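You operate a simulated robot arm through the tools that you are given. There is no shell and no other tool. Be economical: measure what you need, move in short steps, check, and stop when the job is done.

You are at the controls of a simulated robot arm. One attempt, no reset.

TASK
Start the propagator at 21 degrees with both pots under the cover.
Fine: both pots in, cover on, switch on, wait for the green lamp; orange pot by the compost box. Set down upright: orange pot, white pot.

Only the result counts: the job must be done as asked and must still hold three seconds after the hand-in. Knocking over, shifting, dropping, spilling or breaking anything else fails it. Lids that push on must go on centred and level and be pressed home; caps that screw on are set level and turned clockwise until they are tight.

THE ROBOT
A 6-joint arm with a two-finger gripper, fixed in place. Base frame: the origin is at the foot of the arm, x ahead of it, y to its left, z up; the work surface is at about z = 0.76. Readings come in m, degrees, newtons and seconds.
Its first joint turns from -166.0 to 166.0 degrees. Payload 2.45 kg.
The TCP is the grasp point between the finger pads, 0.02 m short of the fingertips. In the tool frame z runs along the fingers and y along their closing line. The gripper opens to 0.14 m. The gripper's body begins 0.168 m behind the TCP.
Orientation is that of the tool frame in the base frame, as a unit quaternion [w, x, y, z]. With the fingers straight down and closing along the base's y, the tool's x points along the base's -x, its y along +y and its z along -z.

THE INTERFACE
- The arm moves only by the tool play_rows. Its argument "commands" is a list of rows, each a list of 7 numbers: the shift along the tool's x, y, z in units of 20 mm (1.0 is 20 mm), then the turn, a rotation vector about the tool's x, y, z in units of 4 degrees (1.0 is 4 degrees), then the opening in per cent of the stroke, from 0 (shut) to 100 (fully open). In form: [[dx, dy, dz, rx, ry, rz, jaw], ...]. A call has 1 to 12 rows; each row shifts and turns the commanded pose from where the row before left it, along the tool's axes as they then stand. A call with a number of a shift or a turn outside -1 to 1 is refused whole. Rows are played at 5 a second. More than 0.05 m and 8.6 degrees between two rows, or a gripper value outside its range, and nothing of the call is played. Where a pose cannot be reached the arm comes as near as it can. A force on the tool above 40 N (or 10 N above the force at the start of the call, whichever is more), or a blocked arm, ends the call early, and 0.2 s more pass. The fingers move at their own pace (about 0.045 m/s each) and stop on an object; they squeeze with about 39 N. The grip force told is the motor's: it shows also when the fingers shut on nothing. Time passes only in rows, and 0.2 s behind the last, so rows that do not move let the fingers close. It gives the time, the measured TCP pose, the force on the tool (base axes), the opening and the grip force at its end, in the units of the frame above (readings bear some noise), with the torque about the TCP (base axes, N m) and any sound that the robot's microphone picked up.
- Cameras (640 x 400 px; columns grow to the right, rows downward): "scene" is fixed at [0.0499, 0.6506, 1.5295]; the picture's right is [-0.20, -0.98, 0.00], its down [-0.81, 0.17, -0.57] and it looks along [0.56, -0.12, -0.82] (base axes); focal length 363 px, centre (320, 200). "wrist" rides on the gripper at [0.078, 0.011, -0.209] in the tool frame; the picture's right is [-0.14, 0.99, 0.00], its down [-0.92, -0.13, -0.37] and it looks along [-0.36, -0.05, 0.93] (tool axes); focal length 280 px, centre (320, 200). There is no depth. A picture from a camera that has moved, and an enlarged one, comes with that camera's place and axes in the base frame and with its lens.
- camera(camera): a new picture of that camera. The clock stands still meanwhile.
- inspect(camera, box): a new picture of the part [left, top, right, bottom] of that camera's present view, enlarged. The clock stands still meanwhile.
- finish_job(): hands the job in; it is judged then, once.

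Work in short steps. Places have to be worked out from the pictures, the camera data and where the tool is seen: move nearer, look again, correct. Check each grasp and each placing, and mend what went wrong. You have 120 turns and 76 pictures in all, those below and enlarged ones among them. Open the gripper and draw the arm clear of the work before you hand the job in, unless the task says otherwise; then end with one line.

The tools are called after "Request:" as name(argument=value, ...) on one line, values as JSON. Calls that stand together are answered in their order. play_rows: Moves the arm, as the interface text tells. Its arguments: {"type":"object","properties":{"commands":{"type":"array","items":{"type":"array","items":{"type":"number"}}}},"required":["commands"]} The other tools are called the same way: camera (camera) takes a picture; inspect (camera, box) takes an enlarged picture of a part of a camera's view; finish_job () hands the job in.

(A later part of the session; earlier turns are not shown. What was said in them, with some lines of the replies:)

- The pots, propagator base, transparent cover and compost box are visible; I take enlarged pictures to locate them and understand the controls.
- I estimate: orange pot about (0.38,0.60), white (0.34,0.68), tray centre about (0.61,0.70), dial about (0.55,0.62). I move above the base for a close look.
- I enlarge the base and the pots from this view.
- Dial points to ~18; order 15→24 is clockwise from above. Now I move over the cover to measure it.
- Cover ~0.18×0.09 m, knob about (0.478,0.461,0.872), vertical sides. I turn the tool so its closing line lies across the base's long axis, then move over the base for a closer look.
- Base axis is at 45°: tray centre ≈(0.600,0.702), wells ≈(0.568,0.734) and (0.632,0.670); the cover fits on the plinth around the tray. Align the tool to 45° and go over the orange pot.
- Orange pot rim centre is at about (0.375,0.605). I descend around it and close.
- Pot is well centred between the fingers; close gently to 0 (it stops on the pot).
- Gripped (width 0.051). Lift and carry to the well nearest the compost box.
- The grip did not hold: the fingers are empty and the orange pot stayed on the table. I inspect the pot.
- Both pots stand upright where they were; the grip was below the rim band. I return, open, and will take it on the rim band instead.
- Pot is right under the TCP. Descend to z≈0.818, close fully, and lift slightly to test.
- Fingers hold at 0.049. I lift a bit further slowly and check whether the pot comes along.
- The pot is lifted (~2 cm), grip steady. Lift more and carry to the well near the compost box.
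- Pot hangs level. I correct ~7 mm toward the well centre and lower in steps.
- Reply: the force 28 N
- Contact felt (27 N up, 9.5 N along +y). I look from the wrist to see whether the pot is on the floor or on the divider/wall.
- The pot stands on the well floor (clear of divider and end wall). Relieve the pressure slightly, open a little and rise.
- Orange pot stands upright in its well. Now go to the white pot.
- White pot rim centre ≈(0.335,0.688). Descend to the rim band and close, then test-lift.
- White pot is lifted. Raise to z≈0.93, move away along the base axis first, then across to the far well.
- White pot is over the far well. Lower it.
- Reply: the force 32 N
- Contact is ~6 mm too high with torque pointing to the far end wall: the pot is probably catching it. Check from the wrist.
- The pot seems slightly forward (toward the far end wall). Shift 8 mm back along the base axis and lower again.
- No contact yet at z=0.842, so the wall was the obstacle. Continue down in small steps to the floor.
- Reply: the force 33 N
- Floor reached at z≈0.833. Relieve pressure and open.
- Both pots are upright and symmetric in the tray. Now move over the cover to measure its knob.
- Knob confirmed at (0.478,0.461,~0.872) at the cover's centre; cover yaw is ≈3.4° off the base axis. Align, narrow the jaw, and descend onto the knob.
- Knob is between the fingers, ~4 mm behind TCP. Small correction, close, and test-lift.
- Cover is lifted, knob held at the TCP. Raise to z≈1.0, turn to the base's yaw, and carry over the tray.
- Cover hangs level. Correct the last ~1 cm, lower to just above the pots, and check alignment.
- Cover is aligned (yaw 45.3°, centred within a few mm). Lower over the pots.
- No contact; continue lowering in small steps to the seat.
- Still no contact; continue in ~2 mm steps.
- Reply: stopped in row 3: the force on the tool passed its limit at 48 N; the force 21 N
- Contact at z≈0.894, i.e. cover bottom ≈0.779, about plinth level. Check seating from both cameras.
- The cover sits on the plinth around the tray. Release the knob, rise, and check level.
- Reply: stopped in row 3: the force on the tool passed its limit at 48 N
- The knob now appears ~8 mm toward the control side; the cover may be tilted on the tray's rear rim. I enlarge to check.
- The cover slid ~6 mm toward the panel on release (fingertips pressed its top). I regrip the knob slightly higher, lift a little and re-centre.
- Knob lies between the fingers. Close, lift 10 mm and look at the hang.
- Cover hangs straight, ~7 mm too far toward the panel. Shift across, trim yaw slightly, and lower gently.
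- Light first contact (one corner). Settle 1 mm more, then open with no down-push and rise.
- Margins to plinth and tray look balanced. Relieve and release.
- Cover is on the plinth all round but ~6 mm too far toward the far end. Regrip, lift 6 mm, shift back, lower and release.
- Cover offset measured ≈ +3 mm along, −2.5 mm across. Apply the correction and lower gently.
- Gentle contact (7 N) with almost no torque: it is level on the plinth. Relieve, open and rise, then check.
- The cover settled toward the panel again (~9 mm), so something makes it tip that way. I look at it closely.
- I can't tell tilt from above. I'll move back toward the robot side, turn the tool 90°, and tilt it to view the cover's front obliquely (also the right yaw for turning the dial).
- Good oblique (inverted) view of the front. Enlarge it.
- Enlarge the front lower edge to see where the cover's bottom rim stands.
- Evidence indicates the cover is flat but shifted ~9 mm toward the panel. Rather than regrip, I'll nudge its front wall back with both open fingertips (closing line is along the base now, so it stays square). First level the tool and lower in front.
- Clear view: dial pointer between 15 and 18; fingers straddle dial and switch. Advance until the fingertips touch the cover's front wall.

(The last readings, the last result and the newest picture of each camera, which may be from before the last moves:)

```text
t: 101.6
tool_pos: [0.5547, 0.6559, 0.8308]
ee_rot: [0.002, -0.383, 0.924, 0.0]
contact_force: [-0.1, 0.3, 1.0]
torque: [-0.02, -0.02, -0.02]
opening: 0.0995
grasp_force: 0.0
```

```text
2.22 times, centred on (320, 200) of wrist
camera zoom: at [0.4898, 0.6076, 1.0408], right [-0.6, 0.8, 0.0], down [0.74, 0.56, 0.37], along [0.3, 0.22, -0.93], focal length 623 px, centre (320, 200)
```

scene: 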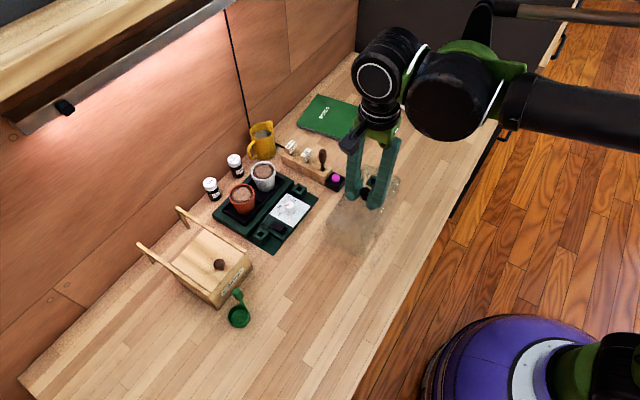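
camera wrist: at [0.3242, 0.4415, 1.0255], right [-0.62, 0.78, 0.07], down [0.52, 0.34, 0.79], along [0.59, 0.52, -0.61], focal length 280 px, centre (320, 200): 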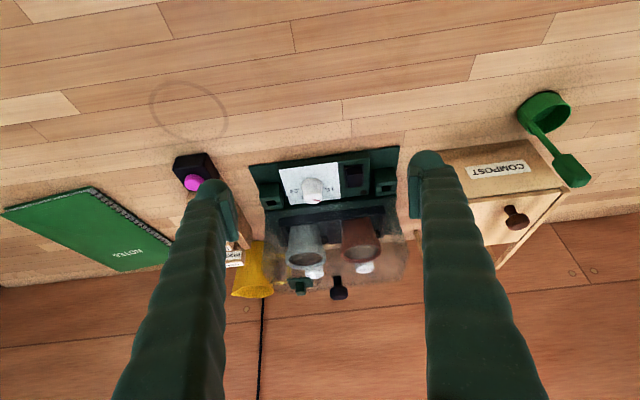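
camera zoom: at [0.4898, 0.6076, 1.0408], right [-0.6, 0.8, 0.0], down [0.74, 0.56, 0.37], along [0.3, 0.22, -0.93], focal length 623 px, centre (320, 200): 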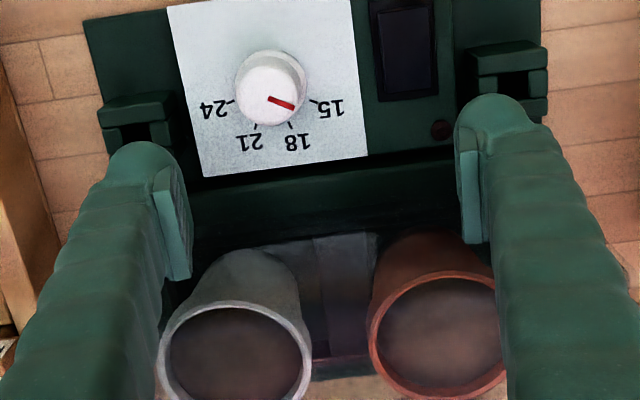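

Finger fronts are now at the intended front-wall line (p≈−44 mm). Back off and check the cover in the scene view.

Request:
play_rows(commands=[[0.5, 0, 0, 0, 0, 0, 71], [0.8, 0, 0, 0, 0, 0, 71], [0.9, 0, -0.3, 0, 0, 0, 71], [0.9, 0, -0.9, 0, 0, 0, 71], [0.9, 0, -0.9, 0, 0, 0, 71]])

Request:
inspect(camera="scene", box=[210, 155, 310, 235])

```text
t: 102.8
tool_pos: [0.4984, 0.6001, 0.8737]
ee_rot: [0.002, -0.383, 0.924, 0.001]
contact_force: [0.3, -0.8, -0.7]
torque: [-0.03, 0.01, 0.0]
opening: 0.0994
grasp_force: 0.0
```

```text
5.00 times, centred on (260, 195) of scene
camera zoom: at [0.0499, 0.6506, 1.5295], right [-0.2, -0.98, 0.0], down [-0.81, 0.17, -0.57], along [0.56, -0.12, -0.82], focal length 1817 px, centre (620, 225)
```

zoom: 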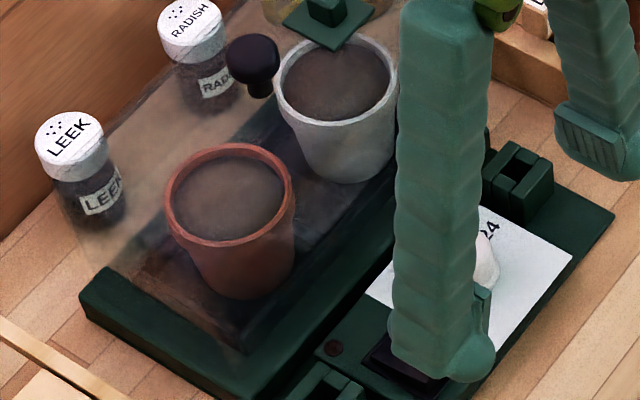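

The knob moved ~11 mm back across and stands upright now. One top view to verify centring on the plinth.

Request:
play_rows(commands=[[0, 0, -1, 0, 0, 0, 100], [0, 0, -1, 0, 0, 0, 100], [-0.5, 0, -1, 0, 0, 0, 100], [-0.7, 0, -1, 0, 0, 0, 100], [-0.8, 0, -1, 0, 0, 0, 100], [-0.8, 0, -1, 0, 0, 0, 100], [-0.8, 0, -0.5, 0, 0, 0, 100]])

Request:
inspect(camera="wrist", box=[220, 110, 430, 260])

```text
t: 104.4
tool_pos: [0.5475, 0.6503, 1.0044]
ee_rot: [0.002, -0.383, 0.924, 0.001]
contact_force: [-0.2, -0.7, -0.6]
torque: [0.02, 0.01, -0.02]
opening: 0.1398
grasp_force: 0.1
```

```text
2.67 times, centred on (325, 185) of wrist
camera zoom: at [0.4837, 0.6018, 1.2137], right [-0.6, 0.8, 0.0], down [0.74, 0.56, 0.37], along [0.3, 0.22, -0.93], focal length 748 px, centre (307, 240)
```

zoom: 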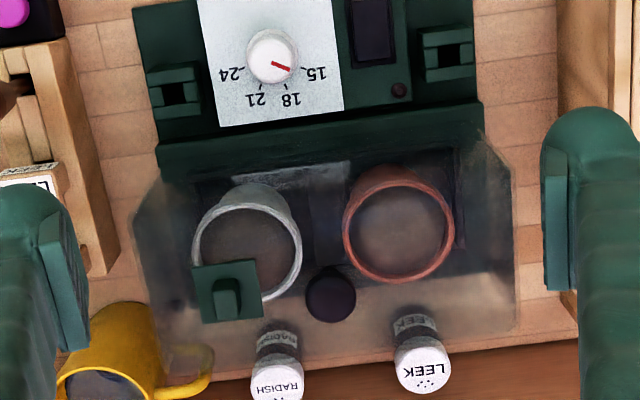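

Cover is centred (offsets ≤ ~3 mm) and upright. The dial is at (0.541,0.621), top z≈0.815, pointer at 15; 21 is ~90° clockwise. Descend over the dial with a narrow jaw.

Request:
play_rows(commands=[[0.63, -0.39, 0.9, 0, 0, 0, 29], [0.63, -0.39, 0.9, 0, 0, 0, 29], [0, 0, 0.9, 0, 0, 0, 29], [0, 0, 0.9, 0, 0, 0, 29], [0, 0, 0.9, 0, 0, 0, 29], [0, 0, 0.9, 0, 0, 0, 29], [0, 0, 0.9, 0, 0, 0, 29], [0, 0, 0.9, 0, 0, 0, 29]])

Request:
inspect(camera="wrist", box=[240, 130, 400, 250])

```text
t: 106.2
tool_pos: [0.5419, 0.621, 0.8583]
ee_rot: [0.002, -0.382, 0.924, 0.0]
contact_force: [0.1, -0.6, 0.3]
torque: [-0.02, -0.02, 0.0]
opening: 0.0406
grasp_force: 0.0
```

```text
3.33 times, centred on (320, 190) of wrist
camera zoom: at [0.4776, 0.5722, 1.0687], right [-0.6, 0.8, 0.0], down [0.74, 0.56, 0.37], along [0.3, 0.22, -0.93], focal length 935 px, centre (320, 233)
```

zoom: 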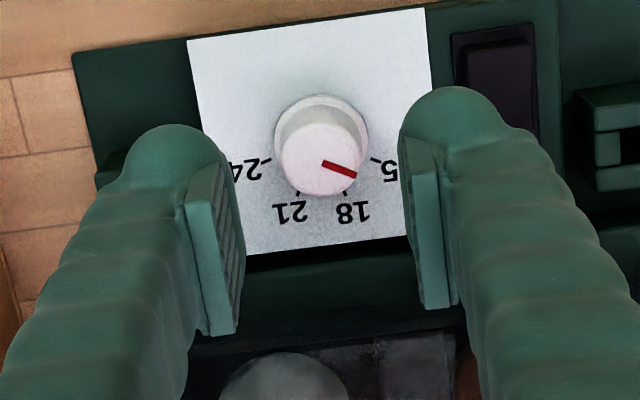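

TCP is centred on the dial; pointer ≈24° vs 21-tick ≈111°, so ~88° clockwise. Lower, grip.

Request:
play_rows(commands=[[0, 0, 0.8, 0, 0, 0, 29], [0, 0, 0.8, 0, 0, 0, 29], [0, 0, 0.4, 0, 0, 0, 29], [0, 0, 0, 0, 0, 0, 0], [0, 0, 0, 0, 0, 0, 0], [0, 0, 0, 0, 0, 0, 0]])

```text
t: 107.6
tool_pos: [0.5425, 0.6197, 0.8193]
ee_rot: [0.002, -0.382, 0.924, 0.001]
contact_force: [-1.3, -3.7, -6.9]
torque: [0.03, -0.11, -0.01]
opening: 0.0134
grasp_force: 33.1
```

Gripped (pads offset accounted). Turn 88° clockwise in two halves.

Request:
play_rows(commands=[[0, 0, 0, 0, 0, 1, 0], [0, 0, 0, 0, 0, 1, 0], [0, 0, 0, 0, 0, 1, 0], [0, 0, 0, 0, 0, 1, 0], [0, 0, 0, 0, 0, 1, 0], [0, 0, 0, 0, 0, 1, 0], [0, 0, 0, 0, 0, 1, 0], [0, 0, 0, 0, 0, 1, 0], [0, 0, 0, 0, 0, 1, 0], [0, 0, 0, 0, 0, 1, 0], [0, 0, 0, 0, 0, 1, 0]])

Request:
play_rows(commands=[[0, 0, 0, 0, 0, 1, 0], [0, 0, 0, 0, 0, 1, 0], [0, 0, 0, 0, 0, 1, 0], [0, 0, 0, 0, 0, 1, 0], [0, 0, 0, 0, 0, 1, 0], [0, 0, 0, 0, 0, 1, 0], [0, 0, 0, 0, 0, 1, 0], [0, 0, 0, 0, 0, 1, 0], [0, 0, 0, 0, 0, 1, 0], [0, 0, 0, 0, 0, 1, 0], [0, 0, 0, 0, 0, 1, 0], [0, 0, 0, 0, 0, 0, 0]])

```text
t: 110.0
tool_pos: [0.5419, 0.6223, 0.818]
ee_rot: [0.002, -0.008, 1.0, 0.001]
contact_force: [-19.4, 24.9, -3.5]
torque: [0.48, 0.36, 0.06]
opening: 0.0063
grasp_force: 34.9
```

```text
t: 112.6
tool_pos: [0.5409, 0.6199, 0.8206]
ee_rot: [0.001, 0.367, 0.93, 0.001]
contact_force: [-5.5, 8.4, 29.2]
torque: [0.38, -0.09, 0.08]
opening: 0.0062
grasp_force: 29.0
```

Forces are odd and the opening shrank to 6 mm — the grip may have slid. Open, rise and look.

Request:
play_rows(commands=[[0, 0, 0, 0, 0, 0, 15], [0, 0, 0, 0, 0, 0, 29], [0, 0, -0.5, 0, 0, 0, 29], [0, 0, -1, 0, 0, 0, 29], [0, 0, -0.8, 0, 0, 0, 29]])

Request:
inspect(camera="wrist", box=[220, 90, 420, 250])

```text
t: 113.8
tool_pos: [0.5418, 0.6214, 0.8644]
ee_rot: [0.001, 0.367, 0.93, 0.002]
contact_force: [1.0, -0.1, -0.4]
torque: [-0.02, -0.03, 0.0]
opening: 0.0407
grasp_force: 0.1
```

```text
2.50 times, centred on (320, 170) of wrist
camera zoom: at [0.4906, 0.6814, 1.0748], right [0.78, 0.63, 0.0], down [0.59, -0.72, 0.37], along [0.24, -0.28, -0.93], focal length 701 px, centre (320, 275)
```

zoom: 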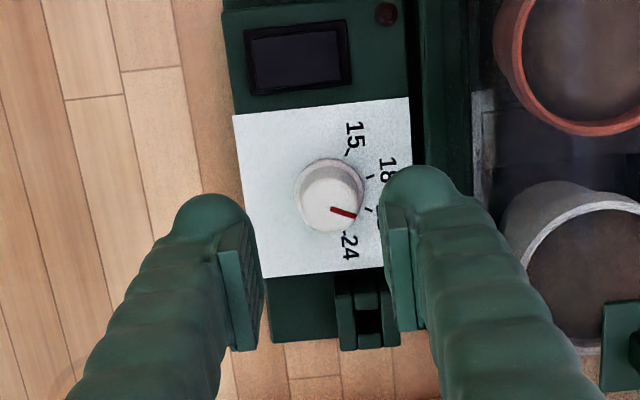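

The base has not moved, and the pointer is close to 21. I take a sharper look at dial and rocker before pressing.

Request:
inspect(camera="wrist", box=[270, 92, 390, 188])

```text
4.17 times, centred on (330, 140) of wrist
camera zoom: at [0.4906, 0.6814, 1.0748], right [0.78, 0.63, 0.0], down [0.59, -0.72, 0.37], along [0.24, -0.28, -0.93], focal length 1168 px, centre (278, 450)
```

zoom: 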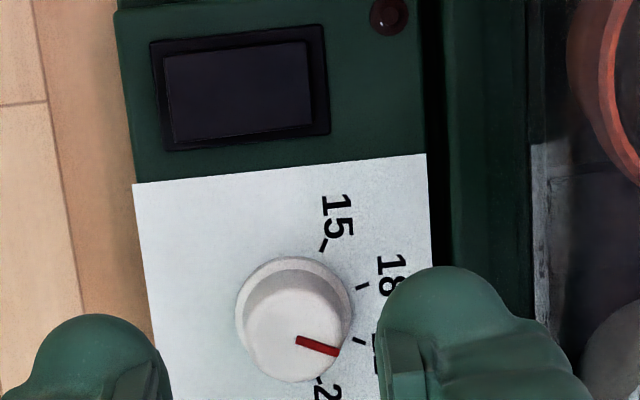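

The pointer is ~5–6° short of the 21 mark. Regrip the dial properly centred (0.542,0.625) and turn ~6.5° more.

Request:
play_rows(commands=[[0.09, 0.14, 0.8, 0, 0, 0, 29], [0, 0, 0.8, 0, 0, 0, 29], [0, 0, 0.7, 0, 0, 0, 29], [0, 0, 0, 0, 0, 0, 0], [0, 0, 0, 0, 0, 0, 0], [0, 0, 0, 0, 0, 0, 0], [0, 0, 0, 0, 0, 0.8, 0], [0, 0, 0, 0, 0, 0.8, 0], [0, 0, 0, 0, 0, 0, 0]])

Request:
play_rows(commands=[[0, 0, 0, 0, 0, 0, 15], [0, 0, 0, 0, 0, 0, 29], [0, 0, -0.5, 0, 0, 0, 29], [0, 0, -1, 0, 0, 0, 29], [0, 0, -0.8, 0, 0, 0, 29]])

Request:
inspect(camera="wrist", box=[270, 92, 390, 188])

```text
t: 115.8
tool_pos: [0.5432, 0.6245, 0.8194]
ee_rot: [0.001, 0.418, 0.908, 0.001]
contact_force: [10.7, 7.4, -7.5]
torque: [0.12, -0.23, 0.02]
opening: 0.0128
grasp_force: 39.3
```

```text
t: 117.0
tool_pos: [0.5419, 0.6246, 0.8655]
ee_rot: [0.0, 0.418, 0.908, 0.002]
contact_force: [0.3, 0.1, 0.1]
torque: [-0.03, -0.03, 0.02]
opening: 0.0405
grasp_force: 0.0
```

```text
4.17 times, centred on (330, 140) of wrist
camera zoom: at [0.4983, 0.6899, 1.0753], right [0.84, 0.54, 0.0], down [0.5, -0.78, 0.37], along [0.2, -0.31, -0.93], focal length 1168 px, centre (278, 450)
```

zoom: 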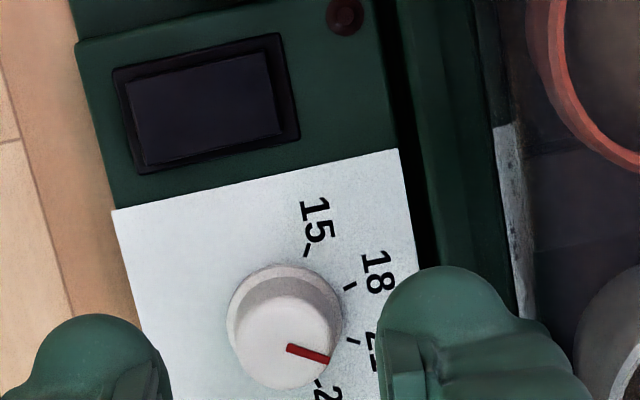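

The pointer now lines up with the 21 mark. Next, close the fingers and move above the rocker switch centre (0.498,0.659), lowering towards it.

Request:
play_rows(commands=[[0.7, -0.14, 0, 0, 0, 0, 0], [0.7, -0.14, 0, 0, 0, 0, 0], [0.7, -0.13, 0, 0, 0, 0, 0], [0.65, -0.13, 0, 0, 0, 0, 0], [0, 0, 0.8, 0, 0, 0, 0], [0, 0, 0.8, 0, 0, 0, 0], [0, 0, 0.3, 0, 0, 0, 0], [0, 0, 0, 0, 0, 0, 0]])

Request:
play_rows(commands=[[0, 0, 0.06, 0, 0, 0, 0], [0, 0, 0.06, 0, 0, 0, 0], [0, 0, 0.06, 0, 0, 0, 0], [0, 0, 0.06, 0, 0, 0, 0]])

```text
t: 118.8
tool_pos: [0.498, 0.6593, 0.8276]
ee_rot: [0.001, 0.418, 0.909, 0.002]
contact_force: [0.2, 0.9, 0.5]
torque: [0.01, -0.01, -0.02]
opening: 0.0
grasp_force: 29.4
```

```text
t: 119.8
tool_pos: [0.499, 0.658, 0.8219]
ee_rot: [0.001, 0.417, 0.909, 0.002]
contact_force: [0.7, -0.1, 0.3]
torque: [-0.02, -0.01, -0.03]
opening: 0.0001
grasp_force: 29.5
```

No contact yet (tips ≈0.802). Continue down in small steps, listening for a click.

Request:
play_rows(commands=[[0, 0, 0.08, 0, 0, 0, 0], [0, 0, 0.08, 0, 0, 0, 0], [0, 0, 0.08, 0, 0, 0, 0], [0, 0, 0.08, 0, 0, 0, 0]])

```text
t: 120.8
tool_pos: [0.4982, 0.659, 0.8155]
ee_rot: [0.0, 0.418, 0.909, 0.001]
contact_force: [0.1, 0.5, 0.0]
torque: [-0.01, 0.04, 0.04]
opening: 0.0
grasp_force: 29.7
```

Request:
play_rows(commands=[[0, 0, 0.08, 0, 0, 0, 0], [0, 0, 0.08, 0, 0, 0, 0], [0, 0, 0.08, 0, 0, 0, 0]])

```text
t: 121.6
tool_pos: [0.4977, 0.6587, 0.8103]
ee_rot: [0.0, 0.417, 0.909, 0.001]
contact_force: [-0.3, 0.2, -0.4]
torque: [0.01, 0.0, 0.0]
opening: 0.0
grasp_force: 29.2
```

Still free at tip ≈0.790; continue.

Request:
play_rows(commands=[[0, 0, 0.08, 0, 0, 0, 0], [0, 0, 0.08, 0, 0, 0, 0], [0, 0, 0.08, 0, 0, 0, 0]])

```text
t: 122.4
tool_pos: [0.4989, 0.66, 0.806]
ee_rot: [0.0, 0.418, 0.908, 0.002]
contact_force: [-0.1, -0.4, 1.1]
torque: [-0.01, 0.0, -0.01]
opening: 0.0002
grasp_force: 28.8
```

Request:
play_rows(commands=[[0, 0, 0.08, 0, 0, 0, 0], [0, 0, 0.08, 0, 0, 0, 0], [0, 0, 0.05, 0, 0, 0, 0]])

```text
t: 123.2
tool_pos: [0.4984, 0.6594, 0.8046]
ee_rot: [0.002, 0.417, 0.909, 0.002]
contact_force: [-1.8, -3.1, 17.4]
torque: [-0.06, 0.0, 0.18]
opening: 0.0059
grasp_force: 29.6
stopped in row 3: the force on the tool passed its limit at 45 N (the readings are from after the stop); the commanded pose is now the measured one
```

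Centre press bottoms out at tip ≈0.785 with no click; it is a rocker, so I'll press one end with a single fingertip. Rise, open, and place the +y finger over the end nearer the cover.

Request:
play_rows(commands=[[0, 0, -0.8, 0, 0, 0, 0], [0, -0.6, -0.2, 0, 0, 0, 43], [0, -0.7, 0, 0, 0, 0, 43], [0, 0, 0, 0, 0, 0, 43], [0, 0, 0.5, 0, 0, 0, 43], [0, 0, 0.15, 0, 0, 0, 43]])

Request:
play_rows(commands=[[0, 0, 0.08, 0, 0, 0, 43], [0, 0, 0.08, 0, 0, 0, 43], [0, 0, 0.06, 0, 0, 0, 43]])

```text
t: 124.6
tool_pos: [0.4787, 0.6431, 0.8102]
ee_rot: [0.001, 0.418, 0.909, 0.002]
contact_force: [0.4, -0.3, 0.3]
torque: [0.0, -0.01, -0.01]
opening: 0.0601
grasp_force: 0.1
```

```text
t: 125.4
tool_pos: [0.4787, 0.642, 0.8062]
ee_rot: [0.001, 0.418, 0.908, 0.002]
contact_force: [0.3, 0.5, 1.1]
torque: [0.05, -0.01, -0.02]
opening: 0.0607
grasp_force: 0.2
```

Request:
play_rows(commands=[[0, 0, 0.08, 0, 0, 0, 43], [0, 0, 0.08, 0, 0, 0, 43], [0, 0, 0.06, 0, 0, 0, 43]])

```text
t: 126.2
tool_pos: [0.4788, 0.6424, 0.8028]
ee_rot: [0.001, 0.418, 0.909, 0.003]
contact_force: [-0.1, 0.1, 3.7]
torque: [0.08, -0.13, -0.02]
opening: 0.0606
grasp_force: 0.3
```

Contact at the end with light force (spring-like); keep pressing.

Request:
play_rows(commands=[[0, 0, 0.08, 0, 0, 0, 43], [0, 0, 0.08, 0, 0, 0, 43], [0, 0, 0.06, 0, 0, 0, 43]])

```text
t: 126.8
tool_pos: [0.4778, 0.6424, 0.8013]
ee_rot: [0.002, 0.418, 0.908, 0.003]
contact_force: [-1.9, -1.5, 25.3]
torque: [0.49, -0.84, 0.02]
opening: 0.0611
grasp_force: 0.4
stopped in row 3: the force on the tool passed its limit at 44 N (the readings are from after the stop); the commanded pose is now the measured one
```

This end bottoms at tip ≈0.781 with no click, so it is the lowered side. Try the opposite end (22 mm toward the robot).

Request:
play_rows(commands=[[0, 0, -0.7, 0, 0, 0, 43], [0, -0.6, 0, 0, 0, 0, 43], [0, -0.5, 0, 0, 0, 0, 43], [0, 0, 0.4, 0, 0, 0, 43], [0, 0, 0.08, 0, 0, 0, 43], [0, 0, 0, 0, 0, 0, 43]])

Request:
play_rows(commands=[[0, 0, 0.08, 0, 0, 0, 43], [0, 0, 0.08, 0, 0, 0, 43]])

```text
t: 128.2
tool_pos: [0.463, 0.6284, 0.8048]
ee_rot: [0.001, 0.418, 0.908, 0.003]
contact_force: [-0.2, -0.1, -0.5]
torque: [-0.01, -0.06, -0.03]
opening: 0.06
grasp_force: 0.1
```

```text
t: 128.8
tool_pos: [0.4611, 0.6285, 0.8033]
ee_rot: [0.002, 0.418, 0.909, 0.003]
contact_force: [-2.3, -1.2, 39.0]
torque: [1.16, -1.13, -0.07]
opening: 0.0619
grasp_force: 1.2
```

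Contact heights suggest the robot-side end is the raised one (higher contact) and simply needs more push. Press a little further.

Request:
play_rows(commands=[[0, 0, 0.06, 0, 0, 0, 43], [0, 0, 0.06, 0, 0, 0, 43]])

```text
t: 129.2
tool_pos: [0.4622, 0.627, 0.8032]
ee_rot: [0.002, 0.418, 0.909, 0.003]
contact_force: [-2.1, -0.8, 28.0]
torque: [0.84, -0.81, 0.14]
opening: 0.0611
grasp_force: 1.1
stopped in row 1: the force on the tool passed its limit at 52 N (the readings are from after the stop); the commanded pose is now the measured one
```

Rigid stop — the wide fingertip is landing on the bezel. I'll turn the tool 90° so the finger's thin side fits inside the rocker, and tilt it so only its edge presses one end.

Request:
play_rows(commands=[[0, 0, -0.9, 0, 0, 0, 43], [0, 0, -0.9, 0, 0, 0, 64], [0, 0, -0.9, 0, 0, 0, 64], [0, 0, -0.3, 0, 0, -1, 64], [0, 0, 0, 0, 0, -1, 64], [0, 0, 0, 0, 0, -1, 64], [0, 0, 0, 0, 0, -1, 64], [0, 0, 0, 0, 0, -1, 64], [0, 0, 0, 0, 0, -1, 64], [0, 0, 0, 0, 0, -1, 64], [0, 0, 0, 0, 0, -1, 64], [0, 0, 0, 0, 0, -1, 64]])

Request:
play_rows(commands=[[0, 0, 0, 0, 0, -1, 64], [0, 0, 0, 0, 0, -1, 64], [0, 0, 0, 0, 0, -1, 64], [0, 0, 0, 0, 0, -1, 64], [0, 0, 0, 0, 0, -1, 64], [0, 0, 0, 0, 0, -1, 64], [0, 0, 0, 0, 0, -1, 64], [0, 0, 0, 0, 0, -1, 64], [0, 0, 0, 0, 0, -1, 64], [0, 0, 0, 0, 0, -1, 64], [0, 0, 0, 0, 0, -1, 64], [0, 0, 0, 0, 0, -1, 64]])

Request:
play_rows(commands=[[0, 0, 0, 0, 0, -1, 64], [0, 0, 0, 0, 0, -1, 64], [0, 0, 0, 0, 0, -0.6, 64]])

```text
t: 131.8
tool_pos: [0.4625, 0.6282, 0.8611]
ee_rot: [0.003, 0.116, 0.993, 0.002]
contact_force: [-0.1, -0.3, 0.1]
torque: [-0.02, 0.0, 0.0]
opening: 0.0895
grasp_force: 0.0
```

```text
t: 134.4
tool_pos: [0.4634, 0.6289, 0.8617]
ee_rot: [0.002, -0.299, 0.954, 0.001]
contact_force: [0.8, 0.4, -0.1]
torque: [0.0, -0.01, 0.04]
opening: 0.0895
grasp_force: 0.1
```

```text
t: 135.2
tool_pos: [0.4625, 0.6286, 0.8604]
ee_rot: [0.002, -0.384, 0.923, 0.001]
contact_force: [0.1, 0.7, -0.4]
torque: [0.0, 0.01, 0.0]
opening: 0.0898
grasp_force: 0.0
```

Request:
play_rows(commands=[[-0.6, -0.9, 0, 0, 0, 0, 64], [-0.7, -0.9, 0, 0, 0, 0, 64], [-0.7, -0.9, 0, 0, 0, 0, 64], [0, -0.14, 0, 0, 0, 0, 64], [0, 0, 0, 0.5, -1, 0, 64], [0, 0, 0, 0.5, -1, 0, 64], [0, 0, 0, 0, -1, 0, 64], [0, 0, 0.6, 0, 0, 0, 64], [0, 0, 0.6, 0, 0, 0, 64], [0, 0, 0.4, 0, 0, 0, 64]])

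```text
t: 137.4
tool_pos: [0.5377, 0.6204, 0.8299]
ee_rot: [0.113, -0.381, 0.917, 0.008]
contact_force: [0.3, -0.7, 0.5]
torque: [0.01, 0.01, 0.02]
opening: 0.0895
grasp_force: 0.1
```

Request:
play_rows(commands=[[0.1, 0.1, 0.3, 0, 0, 0, 64], [0, 0, 0.3, 0, 0, 0, 64], [0, 0, 0.15, 0, 0, 0, 64], [0, 0, 0.1, 0, 0, 0, 64], [0, 0, 0, 0, 0, 0, 64]])

Request:
play_rows(commands=[[0, 0, 0.1, 0, 0, 0, 64], [0, 0, 0.1, 0, 0, 0, 64], [0, 0, 0, 0, 0, 0, 64]])

```text
t: 138.6
tool_pos: [0.5377, 0.6211, 0.813]
ee_rot: [0.112, -0.382, 0.917, 0.009]
contact_force: [-0.1, 0.0, -0.1]
torque: [0.02, -0.01, 0.02]
opening: 0.0894
grasp_force: 0.0
```

```text
t: 139.4
tool_pos: [0.5387, 0.6223, 0.8096]
ee_rot: [0.112, -0.382, 0.917, 0.009]
contact_force: [0.0, -0.3, -0.7]
torque: [-0.01, 0.0, -0.03]
opening: 0.0895
grasp_force: 0.0
```

No contact yet; continue in 2 mm steps.

Request:
play_rows(commands=[[0, 0, 0.1, 0, 0, 0, 64], [0, 0, 0.1, 0, 0, 0, 64], [0, 0, 0, 0, 0, 0, 64]])

Request:
play_rows(commands=[[0, 0, 0.1, 0, 0, 0, 64], [0, 0, 0.1, 0, 0, 0, 64], [0, 0, 0, 0, 0, 0, 64]])

```text
t: 140.2
tool_pos: [0.539, 0.6231, 0.807]
ee_rot: [0.113, -0.381, 0.918, 0.009]
contact_force: [2.0, -0.4, 33.9]
torque: [1.14, 1.45, -0.09]
opening: 0.0904
grasp_force: 0.8
```

```text
t: 140.5
tool_pos: [0.5394, 0.6204, 0.8074]
ee_rot: [0.113, -0.381, 0.918, 0.008]
contact_force: [-2.5, -5.0, 25.1]
torque: [0.75, 1.15, 0.29]
opening: 0.0905
grasp_force: 0.9
stopped in row 1: the force on the tool passed its limit at 49 N (the readings are from after the stop); the commanded pose is now the measured one
```

The contact point works out near the rocker's middle. Back off, shift 9 mm toward the robot-side end, press again.

Request:
play_rows(commands=[[0, 0, -0.3, 0, 0, 0, 64], [0.5, 0, 0, 0, 0, 0, 64], [0, 0, 0, 0, 0, 0, 64], [0, 0, 0.1, 0, 0, 0, 64], [0, 0, 0.1, 0, 0, 0, 64], [0, 0, 0, 0, 0, 0, 64]])

Request:
play_rows(commands=[[0, 0, 0.08, 0, 0, 0, 64], [0, 0, 0.08, 0, 0, 0, 64], [0, 0, 0, 0, 0, 0, 64]])

```text
t: 141.9
tool_pos: [0.5319, 0.6152, 0.8057]
ee_rot: [0.113, -0.381, 0.917, 0.009]
contact_force: [0.8, 0.6, 11.8]
torque: [0.44, 0.51, -0.07]
opening: 0.0901
grasp_force: 0.1
```

```text
t: 142.5
tool_pos: [0.5316, 0.6147, 0.8055]
ee_rot: [0.113, -0.381, 0.917, 0.008]
contact_force: [-3.9, -6.2, 23.7]
torque: [0.65, 1.07, 0.44]
opening: 0.0906
grasp_force: 0.3
stopped in row 2: the force on the tool passed its limit at 44 N (the readings are from after the stop); the commanded pose is now the measured one
```

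The robot-side end is now firmly down. Withdraw, level the tool, position for a clear view of the switch/lamp, and wait a while before spending the last picture.

Request:
play_rows(commands=[[0, 0, -0.8, 0, 0, 0, 64], [0, 0, -0.8, 0, 0, 0, 64], [0, 0, -0.8, 0, 0, 0, 64], [0, 0, -0.8, -0.5, 1, 0, 80], [0, 0, 0, -0.5, 1, 0, 100], [0, 0, 0, 0, 1, 0, 100], [0.3, 0.9, -0.5, 0, 0, 0, 100], [0.3, 0.8, -0.5, 0, 0, 0, 100], [0, 0, 0, 0, 0, 0, 100]])

Request:
play_rows(commands=[[0, 0, 0, 0, 0, 0, 100], [0, 0, 0, 0, 0, 0, 100], [0, 0, 0, 0, 0, 0, 100], [0, 0, 0, 0, 0, 0, 100], [0, 0, 0, 0, 0, 0, 100], [0, 0, 0, 0, 0, 0, 100], [0, 0, 0, 0, 0, 0, 100], [0, 0, 0, 0, 0, 0, 100], [0, 0, 0, 0, 0, 0, 100], [0, 0, 0, 0, 0, 0, 100], [0, 0, 0, 0, 0, 0, 100], [0, 0, 0, 0, 0, 0, 100]])

Request:
play_rows(commands=[[0, 0, 0, 0, 0, 0, 100], [0, 0, 0, 0, 0, 0, 100], [0, 0, 0, 0, 0, 0, 100], [0, 0, 0, 0, 0, 0, 100], [0, 0, 0, 0, 0, 0, 100], [0, 0, 0, 0, 0, 0, 100], [0, 0, 0, 0, 0, 0, 100], [0, 0, 0, 0, 0, 0, 100], [0, 0, 0, 0, 0, 0, 100], [0, 0, 0, 0, 0, 0, 100], [0, 0, 0, 0, 0, 0, 100], [0, 0, 0, 0, 0, 0, 100]])

Request:
play_rows(commands=[[0, 0, 0, 0, 0, 0, 100], [0, 0, 0, 0, 0, 0, 100], [0, 0, 0, 0, 0, 0, 100], [0, 0, 0, 0, 0, 0, 100], [0, 0, 0, 0, 0, 0, 100], [0, 0, 0, 0, 0, 0, 100], [0, 0, 0, 0, 0, 0, 100], [0, 0, 0, 0, 0, 0, 100], [0, 0, 0, 0, 0, 0, 100], [0, 0, 0, 0, 0, 0, 100], [0, 0, 0, 0, 0, 0, 100], [0, 0, 0, 0, 0, 0, 100]])

Request:
play_rows(commands=[[0, 0, 0, 0, 0, 0, 100], [0, 0, 0, 0, 0, 0, 100], [0, 0, 0, 0, 0, 0, 100], [0, 0, 0, 0, 0, 0, 100], [0, 0, 0, 0, 0, 0, 100], [0, 0, 0, 0, 0, 0, 100], [0, 0, 0, 0, 0, 0, 100], [0, 0, 0, 0, 0, 0, 100], [0, 0, 0, 0, 0, 0, 100], [0, 0, 0, 0, 0, 0, 100], [0, 0, 0, 0, 0, 0, 100], [0, 0, 0, 0, 0, 0, 100]])

```text
t: 144.5
tool_pos: [0.4869, 0.6249, 0.8868]
ee_rot: [0.003, -0.385, 0.923, 0.002]
contact_force: [-0.6, 0.4, -0.3]
torque: [-0.01, 0.0, -0.01]
opening: 0.1399
grasp_force: 0.0
```

```text
t: 147.1
tool_pos: [0.4879, 0.6249, 0.8861]
ee_rot: [0.003, -0.386, 0.923, 0.001]
contact_force: [0.4, -0.2, 0.0]
torque: [0.01, 0.01, -0.01]
opening: 0.1403
grasp_force: 0.1
```

```text
t: 149.7
tool_pos: [0.488, 0.6246, 0.8849]
ee_rot: [0.002, -0.385, 0.923, 0.003]
contact_force: [-0.3, -0.6, 0.3]
torque: [-0.02, 0.0, 0.06]
opening: 0.1402
grasp_force: 0.1
```

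```text
t: 152.3
tool_pos: [0.4882, 0.6248, 0.8851]
ee_rot: [0.003, -0.385, 0.923, 0.002]
contact_force: [1.1, -0.4, 0.1]
torque: [-0.01, 0.02, -0.01]
opening: 0.14
grasp_force: 0.0
```

```text
t: 154.9
tool_pos: [0.4882, 0.6244, 0.8873]
ee_rot: [0.003, -0.386, 0.923, 0.001]
contact_force: [-0.4, -0.6, 0.0]
torque: [0.0, -0.02, 0.0]
opening: 0.14
grasp_force: 0.1
```

Last picture: lamp, rocker and dial together.

Request:
inspect(camera="wrist", box=[270, 150, 398, 230])

```text
5.00 times, centred on (334, 190) of wrist
camera zoom: at [0.4233, 0.5756, 1.0954], right [-0.61, 0.79, 0.0], down [0.74, 0.56, 0.37], along [0.3, 0.23, -0.93], focal length 1402 px, centre (250, 250)
```

zoom: 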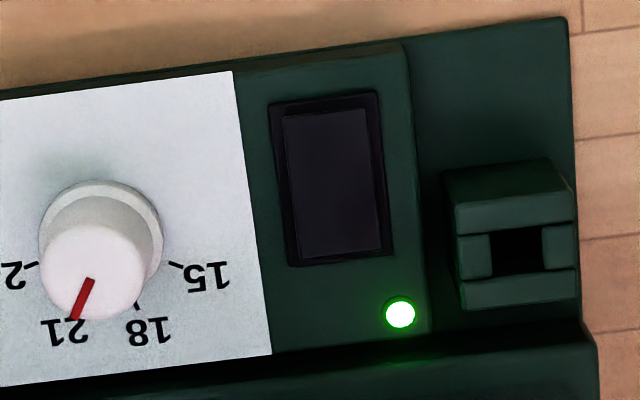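

The lamp is green and the pointer is on 21. Withdraw the arm clear of the work.

Request:
play_rows(commands=[[0, 0, -1, 0, 0, 0, 100], [0, 0, -1, 0, 0, 0, 100], [0, 0, -1, 0, 0, 0, 100], [0.5, 0, -1, 0, 0, 0, 100], [0.9, 0, -1, 0, 0, 0, 100], [0.9, 0, -1, 0, 0, 0, 100], [0.9, 0, -1, 0, 0, 0, 100], [0.9, 0, -1, 0, 0, 0, 100], [0.9, 0, 0, 0, 0, 0, 100], [0, 0, 0, 0, 0, 0, 100]])

Request:
finish_job()

```text
t: 157.1
tool_pos: [0.4163, 0.5528, 1.0449]
ee_rot: [0.003, -0.386, 0.923, 0.002]
contact_force: [-0.1, 0.0, 0.4]
torque: [-0.01, 0.03, -0.01]
opening: 0.1397
grasp_force: 0.1
```

```text
The job is handed in.
```

The propagator is running at 21 with the green lamp lit, both pots upright under the cover and the orange one next to the compost box. After a couple of re-placements the cover looked level and within a few millimetres of centre, but I had no pictures left to recheck it after turning the dial and pressing the switch.
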